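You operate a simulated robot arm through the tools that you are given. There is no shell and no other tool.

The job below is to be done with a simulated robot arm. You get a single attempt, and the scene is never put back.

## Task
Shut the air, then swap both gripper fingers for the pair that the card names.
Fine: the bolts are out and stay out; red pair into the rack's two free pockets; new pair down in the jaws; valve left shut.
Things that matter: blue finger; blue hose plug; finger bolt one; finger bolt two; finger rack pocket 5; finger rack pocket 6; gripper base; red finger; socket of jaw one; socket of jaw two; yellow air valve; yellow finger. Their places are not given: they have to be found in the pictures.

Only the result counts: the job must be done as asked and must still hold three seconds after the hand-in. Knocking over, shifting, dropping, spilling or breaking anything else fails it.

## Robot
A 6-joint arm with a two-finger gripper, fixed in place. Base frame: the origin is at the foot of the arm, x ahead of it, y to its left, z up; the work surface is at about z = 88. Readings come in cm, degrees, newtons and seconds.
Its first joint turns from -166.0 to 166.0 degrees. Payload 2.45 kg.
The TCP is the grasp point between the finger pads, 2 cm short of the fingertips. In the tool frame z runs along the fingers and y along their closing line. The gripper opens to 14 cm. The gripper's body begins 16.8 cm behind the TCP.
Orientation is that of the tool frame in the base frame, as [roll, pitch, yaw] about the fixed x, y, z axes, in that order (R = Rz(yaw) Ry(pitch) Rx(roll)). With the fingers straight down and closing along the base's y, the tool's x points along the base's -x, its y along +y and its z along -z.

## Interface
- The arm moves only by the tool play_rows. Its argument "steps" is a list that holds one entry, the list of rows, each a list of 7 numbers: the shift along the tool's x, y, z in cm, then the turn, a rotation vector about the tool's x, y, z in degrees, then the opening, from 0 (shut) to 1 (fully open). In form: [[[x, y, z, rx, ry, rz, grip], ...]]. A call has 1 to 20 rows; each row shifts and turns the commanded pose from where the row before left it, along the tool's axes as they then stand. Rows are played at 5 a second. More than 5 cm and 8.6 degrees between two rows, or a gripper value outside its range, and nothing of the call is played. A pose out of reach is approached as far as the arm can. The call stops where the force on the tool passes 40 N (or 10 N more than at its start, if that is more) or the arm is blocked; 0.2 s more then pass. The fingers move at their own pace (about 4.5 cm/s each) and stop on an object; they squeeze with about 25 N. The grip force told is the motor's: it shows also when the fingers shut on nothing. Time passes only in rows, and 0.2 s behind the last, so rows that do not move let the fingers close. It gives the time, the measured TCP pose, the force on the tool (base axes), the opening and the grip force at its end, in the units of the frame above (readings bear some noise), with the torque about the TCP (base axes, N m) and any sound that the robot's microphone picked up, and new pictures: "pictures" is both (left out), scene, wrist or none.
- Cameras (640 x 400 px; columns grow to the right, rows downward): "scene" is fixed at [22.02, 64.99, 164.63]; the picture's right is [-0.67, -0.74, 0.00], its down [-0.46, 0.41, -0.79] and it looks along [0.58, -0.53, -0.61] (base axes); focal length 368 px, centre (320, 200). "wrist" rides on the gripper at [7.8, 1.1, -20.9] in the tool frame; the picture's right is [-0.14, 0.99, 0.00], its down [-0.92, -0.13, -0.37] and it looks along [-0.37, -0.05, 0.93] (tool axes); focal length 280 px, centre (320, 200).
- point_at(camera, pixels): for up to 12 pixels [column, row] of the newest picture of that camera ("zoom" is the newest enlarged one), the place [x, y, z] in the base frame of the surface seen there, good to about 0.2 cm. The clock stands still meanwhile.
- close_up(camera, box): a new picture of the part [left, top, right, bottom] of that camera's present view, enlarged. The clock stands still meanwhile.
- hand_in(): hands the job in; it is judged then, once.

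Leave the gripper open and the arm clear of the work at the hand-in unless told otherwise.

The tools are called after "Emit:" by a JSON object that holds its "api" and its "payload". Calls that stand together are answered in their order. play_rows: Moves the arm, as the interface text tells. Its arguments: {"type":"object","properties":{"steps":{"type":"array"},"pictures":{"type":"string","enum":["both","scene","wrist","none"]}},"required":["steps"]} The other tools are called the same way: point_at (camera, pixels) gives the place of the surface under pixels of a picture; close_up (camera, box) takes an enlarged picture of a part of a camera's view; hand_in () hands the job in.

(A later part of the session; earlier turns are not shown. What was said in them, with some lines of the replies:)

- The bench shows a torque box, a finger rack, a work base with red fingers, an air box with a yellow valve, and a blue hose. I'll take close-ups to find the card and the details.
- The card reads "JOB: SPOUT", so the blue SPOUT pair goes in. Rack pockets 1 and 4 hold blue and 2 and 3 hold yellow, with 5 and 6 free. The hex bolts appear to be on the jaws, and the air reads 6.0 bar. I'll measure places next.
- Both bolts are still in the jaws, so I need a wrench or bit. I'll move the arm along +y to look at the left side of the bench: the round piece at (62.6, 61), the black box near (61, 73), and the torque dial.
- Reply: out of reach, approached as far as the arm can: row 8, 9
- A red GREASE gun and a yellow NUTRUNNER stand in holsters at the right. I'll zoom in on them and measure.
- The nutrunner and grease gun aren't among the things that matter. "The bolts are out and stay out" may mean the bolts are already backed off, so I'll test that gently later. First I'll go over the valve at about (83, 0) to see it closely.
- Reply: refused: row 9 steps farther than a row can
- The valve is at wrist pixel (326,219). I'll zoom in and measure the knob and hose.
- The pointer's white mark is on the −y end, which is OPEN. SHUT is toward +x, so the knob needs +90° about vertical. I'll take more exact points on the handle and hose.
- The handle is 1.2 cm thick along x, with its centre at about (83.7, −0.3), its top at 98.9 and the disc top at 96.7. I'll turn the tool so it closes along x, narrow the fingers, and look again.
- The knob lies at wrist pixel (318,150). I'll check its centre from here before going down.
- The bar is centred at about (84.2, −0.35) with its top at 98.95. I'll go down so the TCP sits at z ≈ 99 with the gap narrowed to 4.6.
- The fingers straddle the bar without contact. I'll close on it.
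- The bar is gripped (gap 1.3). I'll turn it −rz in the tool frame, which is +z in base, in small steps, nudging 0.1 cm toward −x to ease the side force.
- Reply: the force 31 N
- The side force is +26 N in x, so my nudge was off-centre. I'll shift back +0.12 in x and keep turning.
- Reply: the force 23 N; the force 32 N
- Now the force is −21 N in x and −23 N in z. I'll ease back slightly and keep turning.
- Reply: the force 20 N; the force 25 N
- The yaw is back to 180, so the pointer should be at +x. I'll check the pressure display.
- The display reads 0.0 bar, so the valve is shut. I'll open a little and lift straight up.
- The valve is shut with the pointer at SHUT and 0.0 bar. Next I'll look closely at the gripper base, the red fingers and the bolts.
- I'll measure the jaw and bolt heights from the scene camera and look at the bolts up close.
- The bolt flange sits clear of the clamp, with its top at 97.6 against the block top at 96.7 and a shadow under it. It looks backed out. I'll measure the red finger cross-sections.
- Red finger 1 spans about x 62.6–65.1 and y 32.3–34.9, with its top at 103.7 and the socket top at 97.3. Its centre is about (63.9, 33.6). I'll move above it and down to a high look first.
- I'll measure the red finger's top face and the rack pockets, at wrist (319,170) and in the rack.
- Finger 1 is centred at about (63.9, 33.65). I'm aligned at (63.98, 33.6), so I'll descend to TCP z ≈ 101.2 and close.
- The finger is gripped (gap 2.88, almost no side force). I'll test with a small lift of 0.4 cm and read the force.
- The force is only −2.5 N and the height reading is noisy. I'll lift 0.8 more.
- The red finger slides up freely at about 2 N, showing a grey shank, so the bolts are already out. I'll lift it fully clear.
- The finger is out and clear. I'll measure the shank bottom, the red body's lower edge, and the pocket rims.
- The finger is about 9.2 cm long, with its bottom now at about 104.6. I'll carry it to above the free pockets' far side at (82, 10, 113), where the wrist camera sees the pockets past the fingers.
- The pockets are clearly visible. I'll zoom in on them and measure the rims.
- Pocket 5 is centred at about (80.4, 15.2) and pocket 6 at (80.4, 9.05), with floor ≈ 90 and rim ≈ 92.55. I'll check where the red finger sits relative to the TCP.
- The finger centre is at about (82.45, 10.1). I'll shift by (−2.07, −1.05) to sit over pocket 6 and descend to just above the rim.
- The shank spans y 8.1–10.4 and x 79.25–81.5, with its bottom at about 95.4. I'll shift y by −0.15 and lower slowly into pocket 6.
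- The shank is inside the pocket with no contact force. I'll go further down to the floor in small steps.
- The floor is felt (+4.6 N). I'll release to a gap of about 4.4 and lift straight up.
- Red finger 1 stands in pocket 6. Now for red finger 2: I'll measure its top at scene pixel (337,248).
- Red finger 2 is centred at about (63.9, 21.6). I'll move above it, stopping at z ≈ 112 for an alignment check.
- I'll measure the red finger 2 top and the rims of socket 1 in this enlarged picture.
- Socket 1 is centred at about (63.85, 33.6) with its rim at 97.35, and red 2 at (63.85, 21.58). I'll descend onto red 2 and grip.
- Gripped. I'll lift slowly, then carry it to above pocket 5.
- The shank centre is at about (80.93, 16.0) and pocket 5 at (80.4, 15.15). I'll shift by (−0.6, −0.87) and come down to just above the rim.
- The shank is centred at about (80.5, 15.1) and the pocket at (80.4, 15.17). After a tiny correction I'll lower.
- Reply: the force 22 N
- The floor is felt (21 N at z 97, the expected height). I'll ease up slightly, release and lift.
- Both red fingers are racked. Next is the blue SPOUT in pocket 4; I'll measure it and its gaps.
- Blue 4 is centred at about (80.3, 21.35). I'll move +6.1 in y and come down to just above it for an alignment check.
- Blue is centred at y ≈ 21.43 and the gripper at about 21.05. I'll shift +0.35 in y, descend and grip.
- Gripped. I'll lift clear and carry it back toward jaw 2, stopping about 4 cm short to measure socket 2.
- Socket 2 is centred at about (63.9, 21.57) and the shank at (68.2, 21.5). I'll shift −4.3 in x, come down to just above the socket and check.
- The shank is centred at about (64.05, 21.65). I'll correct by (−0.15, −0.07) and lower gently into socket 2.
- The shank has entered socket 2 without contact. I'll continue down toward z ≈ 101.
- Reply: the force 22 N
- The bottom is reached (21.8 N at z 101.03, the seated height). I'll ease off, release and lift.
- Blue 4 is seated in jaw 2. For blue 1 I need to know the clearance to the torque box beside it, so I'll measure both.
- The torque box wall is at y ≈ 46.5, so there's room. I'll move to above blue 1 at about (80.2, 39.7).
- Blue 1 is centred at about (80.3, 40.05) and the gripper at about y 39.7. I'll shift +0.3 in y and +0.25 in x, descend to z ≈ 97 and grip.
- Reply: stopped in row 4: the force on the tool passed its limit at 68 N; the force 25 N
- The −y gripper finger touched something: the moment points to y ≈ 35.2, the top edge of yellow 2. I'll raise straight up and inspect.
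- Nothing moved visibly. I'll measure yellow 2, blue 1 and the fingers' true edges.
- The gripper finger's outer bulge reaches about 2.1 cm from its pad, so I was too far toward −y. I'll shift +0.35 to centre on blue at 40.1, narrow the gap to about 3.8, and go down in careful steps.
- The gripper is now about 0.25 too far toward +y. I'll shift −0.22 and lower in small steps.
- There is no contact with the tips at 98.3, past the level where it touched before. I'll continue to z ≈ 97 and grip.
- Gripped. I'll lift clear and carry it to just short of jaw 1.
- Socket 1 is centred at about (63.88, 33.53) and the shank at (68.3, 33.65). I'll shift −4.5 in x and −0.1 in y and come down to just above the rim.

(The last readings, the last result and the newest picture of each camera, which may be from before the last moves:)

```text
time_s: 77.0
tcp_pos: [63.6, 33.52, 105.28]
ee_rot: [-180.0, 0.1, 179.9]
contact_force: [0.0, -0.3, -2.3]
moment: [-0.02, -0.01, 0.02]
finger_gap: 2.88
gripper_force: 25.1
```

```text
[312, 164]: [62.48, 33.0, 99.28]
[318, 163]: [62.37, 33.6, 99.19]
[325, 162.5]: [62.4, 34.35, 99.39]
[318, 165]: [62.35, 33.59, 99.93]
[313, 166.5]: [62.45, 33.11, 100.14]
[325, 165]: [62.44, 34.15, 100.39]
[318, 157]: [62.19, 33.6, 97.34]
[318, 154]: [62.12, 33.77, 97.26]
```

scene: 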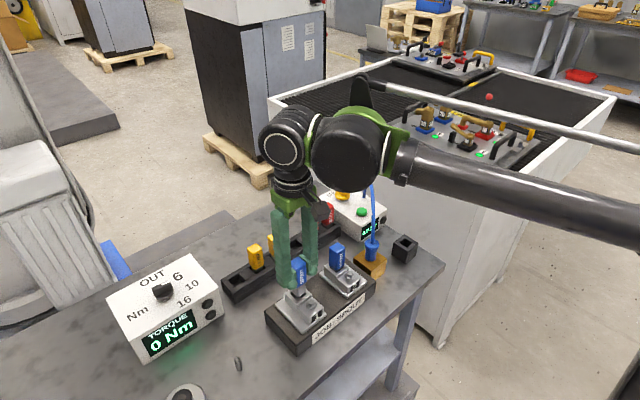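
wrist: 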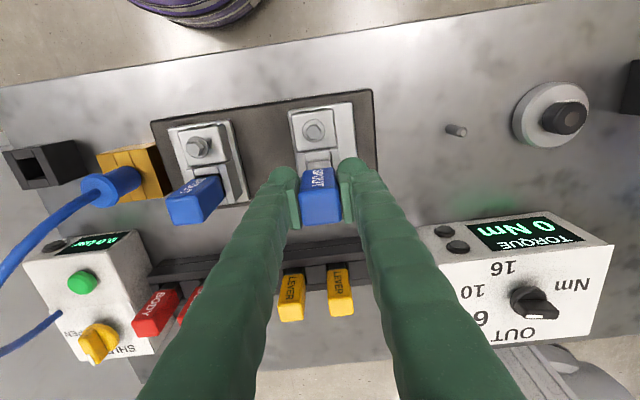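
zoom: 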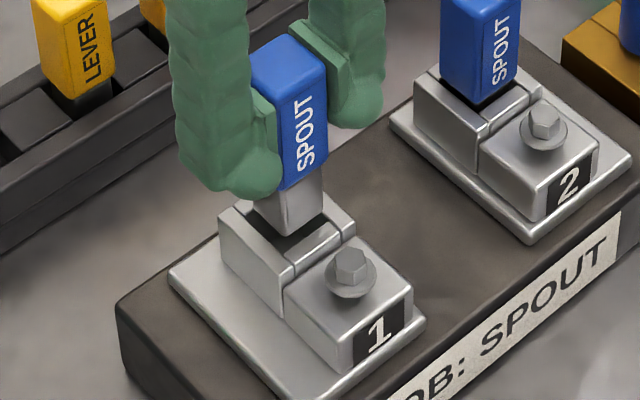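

The shank front is at x ≈ 62.5 and should be at about 62.8. I'll correct by (+0.28, −0.06) and lower gently.

Emit:
{"api": "play_rows", "payload": {"steps": [[[-0.28, -0.06, 0, 0, 0, 0, 0], [0, 0, 0.4, 0, 0, 0, 0], [0, 0, 0.4, 0, 0, 0, 0], [0, 0, 0.4, 0, 0, 0, 0], [0, 0, 0.4, 0, 0, 0, 0], [0, 0, 0.4, 0, 0, 0, 0], [0, 0, 0, 0, 0, 0, 0]]]}}

Emit:
{"api": "close_up", "payload": {"camera": "scene", "box": [265, 250, 345, 330]}}

```text
time_s: 78.6
tcp_pos: [63.91, 33.44, 103.32]
ee_rot: [-180.0, 0.1, 180.0]
contact_force: [-0.2, -0.3, -2.0]
moment: [0.05, 0.02, 0.05]
finger_gap: 2.89
gripper_force: 24.9
```

scene: 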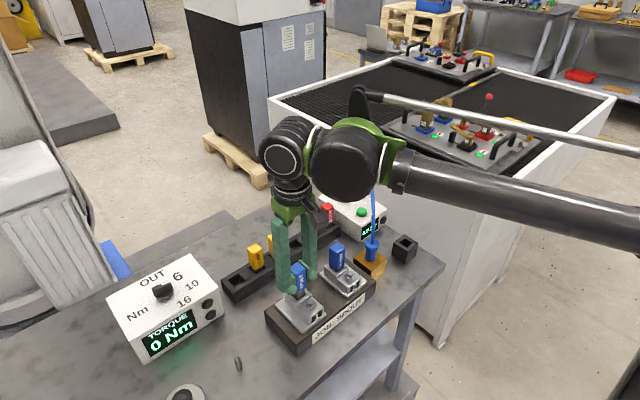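
wrist: 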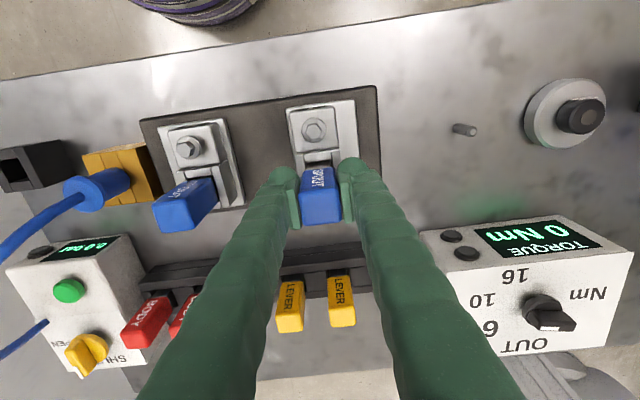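

```text
5.00 times, centred on (305, 290) of scene
```

zoom: 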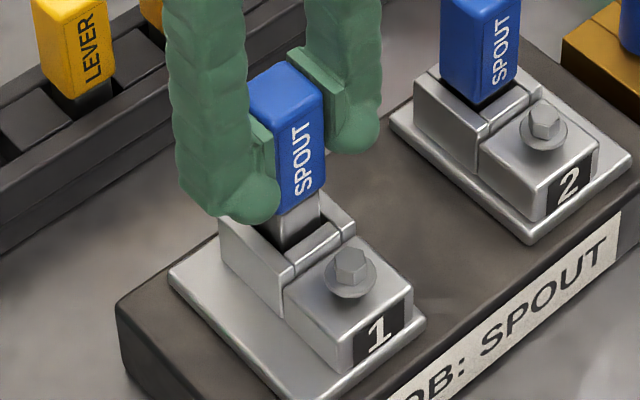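

The shank has entered socket 1 with no contact. I'll continue down.

Emit:
{"api": "play_rows", "payload": {"steps": [[[0, 0, 0.5, 0, 0, 0, 0], [0, 0, 0.5, 0, 0, 0, 0], [0, 0, 0.4, 0, 0, 0, 0], [0, 0, 0.3, 0, 0, 0, 0], [0, 0, 0.2, 0, 0, 0, 0], [0, 0, 0, 0, 0, 0, 0]]], "pictures": "none"}}

Emit:
{"api": "play_rows", "payload": {"steps": [[[0, 0, 0.1, 0, 0, 0, 0], [0, 0, 0.1, 0, 0, 0, 0], [0, 0, 0, 0, 0, 0, 0]]], "pictures": "none"}}

```text
time_s: 80.0
tcp_pos: [63.83, 33.56, 101.47]
ee_rot: [-180.0, 0.1, 180.0]
contact_force: [-0.1, -0.2, -1.0]
moment: [0.01, -0.01, -0.01]
finger_gap: 2.9
gripper_force: 25.2
```

```text
time_s: 80.8
tcp_pos: [63.89, 33.5, 101.18]
ee_rot: [-180.0, 0.1, 180.0]
contact_force: [1.0, 0.6, 10.0]
moment: [0.0, -0.1, 0.02]
finger_gap: 2.92
gripper_force: 25.2
```

Emit:
{"api": "play_rows", "payload": {"steps": [[[0, 0, 0.05, 0, 0, 0, 0], [0, 0, 0, 0, 0, 0, 0]]], "pictures": "none"}}

```text
time_s: 81.4
tcp_pos: [63.87, 33.46, 101.19]
ee_rot: [179.8, 0.1, 180.0]
contact_force: [5.4, 0.6, 21.1]
moment: [0.0, -0.21, 0.02]
finger_gap: 2.87
gripper_force: 25.2
```

It has bottomed out (21 N at the seated height). I'll ease off, release and lift clear.

Emit:
{"api": "play_rows", "payload": {"steps": [[[0, 0, -0.06, 0, 0, 0, 0], [0, 0, 0, 0, 0, 0, 0.25], [0, 0, 0, 0, 0, 0, 0.32], [0, 0, 0, 0, 0, 0, 0.32], [0, 0, -1, 0, 0, 0, 0.32], [0, 0, -2, 0, 0, 0, 0.32], [0, 0, -3, 0, 0, 0, 0.32], [0, 0, -4, 0, 0, 0, 0.32], [0, 0, -4, 0, 0, 0, 0.4], [4, 0, -2, 0, 0, 0, 0.5], [4, 0, 0, 0, 0, 0, 0.5], [4, 0, 0, 0, 0, 0, 0.5], [0, 0, 0, 0, 0, 0, 0.5]]]}}

Emit:
{"api": "close_up", "payload": {"camera": "scene", "box": [210, 170, 400, 330]}}

Emit:
{"api": "point_at", "payload": {"camera": "scene", "pixels": [[298, 272], [293, 274], [303, 273], [337, 246], [332, 248], [342, 247], [312, 213], [327, 205], [255, 246], [274, 235]]}}

```text
time_s: 84.2
tcp_pos: [52.02, 33.23, 117.2]
ee_rot: [-179.9, 0.1, -179.9]
contact_force: [0.0, 0.6, 0.5]
moment: [0.0, -0.01, 0.0]
finger_gap: 7.01
gripper_force: 0.1
```

scene: 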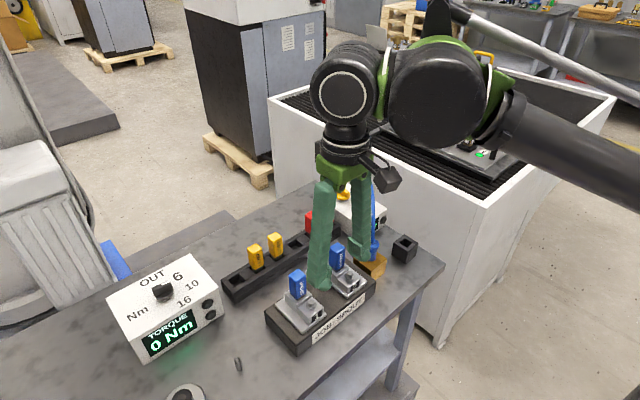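
wrist: 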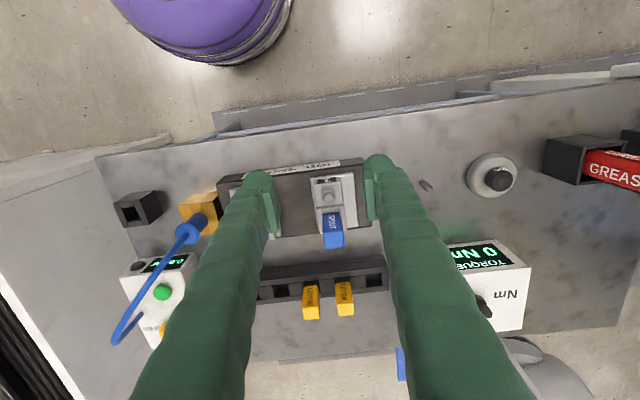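

```text
2.50 times, centred on (305, 250) of scene
```

zoom: 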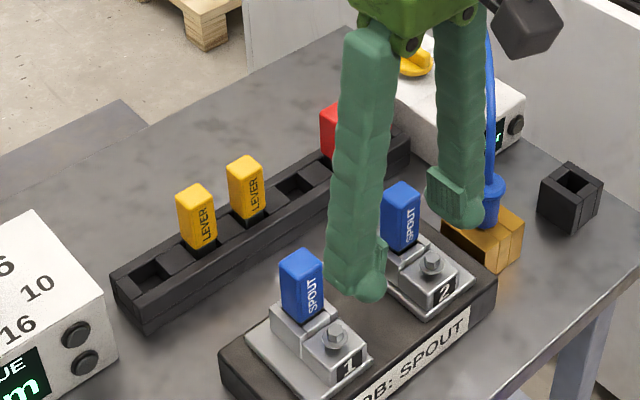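

```text
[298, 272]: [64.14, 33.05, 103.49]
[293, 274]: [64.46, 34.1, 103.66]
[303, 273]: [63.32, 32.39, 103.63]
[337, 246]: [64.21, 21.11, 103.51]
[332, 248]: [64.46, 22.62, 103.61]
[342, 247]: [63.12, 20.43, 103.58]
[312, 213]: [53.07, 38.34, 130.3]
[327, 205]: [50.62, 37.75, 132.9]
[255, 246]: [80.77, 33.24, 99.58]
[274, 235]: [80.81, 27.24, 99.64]
```

Both blue fingers are seated, with tops at about 103.6, the same as the reds had. I'll raise the arm, move back to near the start pose, open, and check everything.

Emit:
{"api": "play_rows", "payload": {"steps": [[[0, 0, -4, 0, 0, 0, 0.6], [0, 0, -4, 0, 0, 0, 0.8], [0, 0, -4, 0, 0, 0, 1], [-2, -4, 0, 0, 0, 0, 1], [-2, -4, 0, 0, 0, 0, 1], [-2, -4, 0, 0, 0, 0, 1], [-2, -4, 0, 0, 0, 0, 1], [-2, -4, 0, 0, 0, 0, 1], [0, -4, 0, 0, 0, 0, 1], [0, -4, 0, 0, 0, 0, 1], [0, 0, 0, 0, 0, 0, 1]]]}}

Emit:
{"api": "close_up", "payload": {"camera": "scene", "box": [210, 170, 400, 330]}}

Emit:
{"api": "close_up", "payload": {"camera": "scene", "box": [310, 170, 400, 250]}}

Emit:
{"api": "close_up", "payload": {"camera": "wrist", "box": [240, 60, 560, 260]}}

```text
time_s: 86.6
tcp_pos: [62.06, 5.68, 129.33]
ee_rot: [-180.0, 0.1, 180.0]
contact_force: [-0.4, -0.9, -0.4]
moment: [0.0, 0.0, -0.02]
finger_gap: 14.0
gripper_force: 0.0
```

scene: 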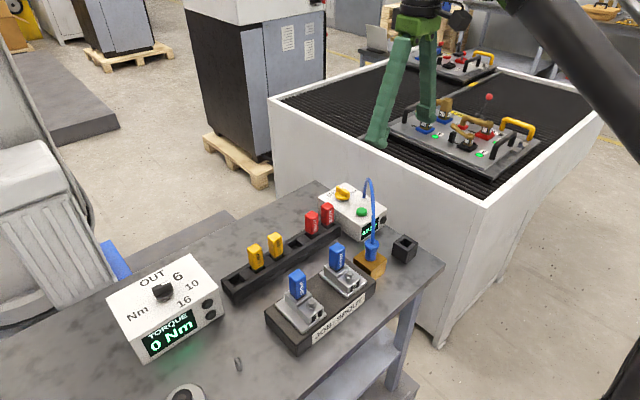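
wrist: 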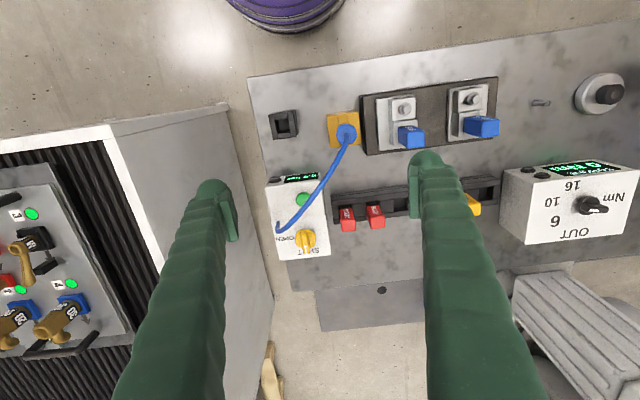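

```text
2.50 times, centred on (305, 250) of scene
```

zoom: 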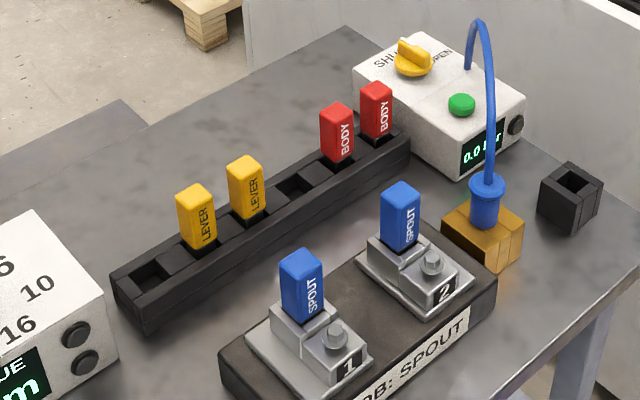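

```text
5.00 times, centred on (355, 210) of scene
```

zoom: 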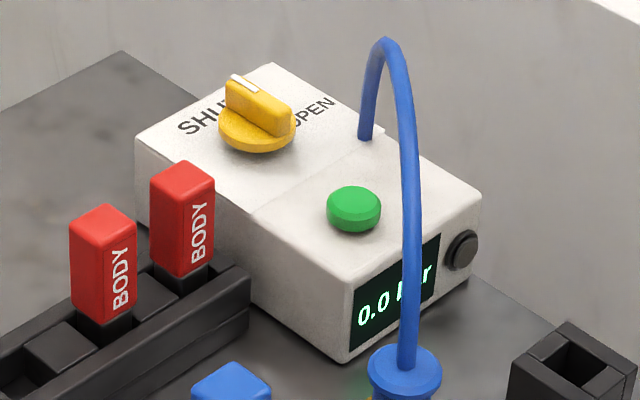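

```text
2.00 times, centred on (400, 160) of wrist
```

zoom: 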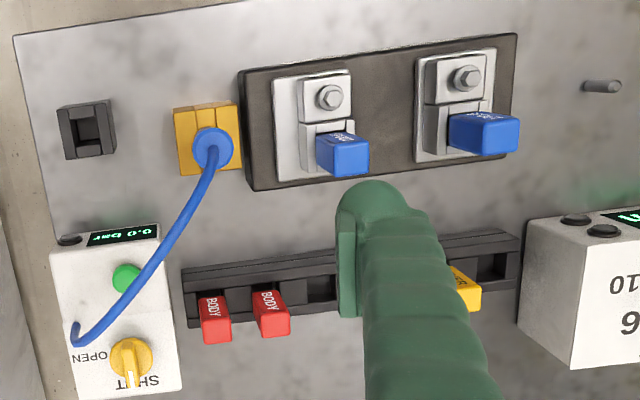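

Final check:
- **Valve:** shut, 0.0 bar.
- **Red fingers:** both in pockets 5 and 6.
- **Blue SPOUT pair:** down in both jaws.
- **Bolts, hose and yellow fingers:** untouched apart from a brief 68 N touch of the gripper on the top edge of yellow 2, which shows no visible shift.
- **Arm:** clear, with the gripper open.

I'm handing in.

Emit:
{"api": "hand_in", "payload": {}}

```text
The job is handed in.
```

I shut the air, moved the red pair to the rack and put the blue SPOUT pair named on the card into the jaws. The job is handed in, and I haven't seen the judge's result.

- **Air valve:** it is turned to SHUT and the display reads 0.0 bar.
- **Red fingers:** one stands in rack pocket 5 and one in pocket 6.
- **Blue fingers:** both are seated in the jaws, with their tops at the same height the reds had.
- **Bolts:** I took them as already backed out, because the red fingers lifted free at about 2 N. I didn't touch them.

**Possible problem:** while going down for the second blue finger, the gripper pressed on what I take to be the top edge of a yellow finger in the rack. The force peaked at 68 N before the arm stopped. The pictures and measurements afterwards showed nothing had shifted.

The arm is clear of the work with the gripper open.
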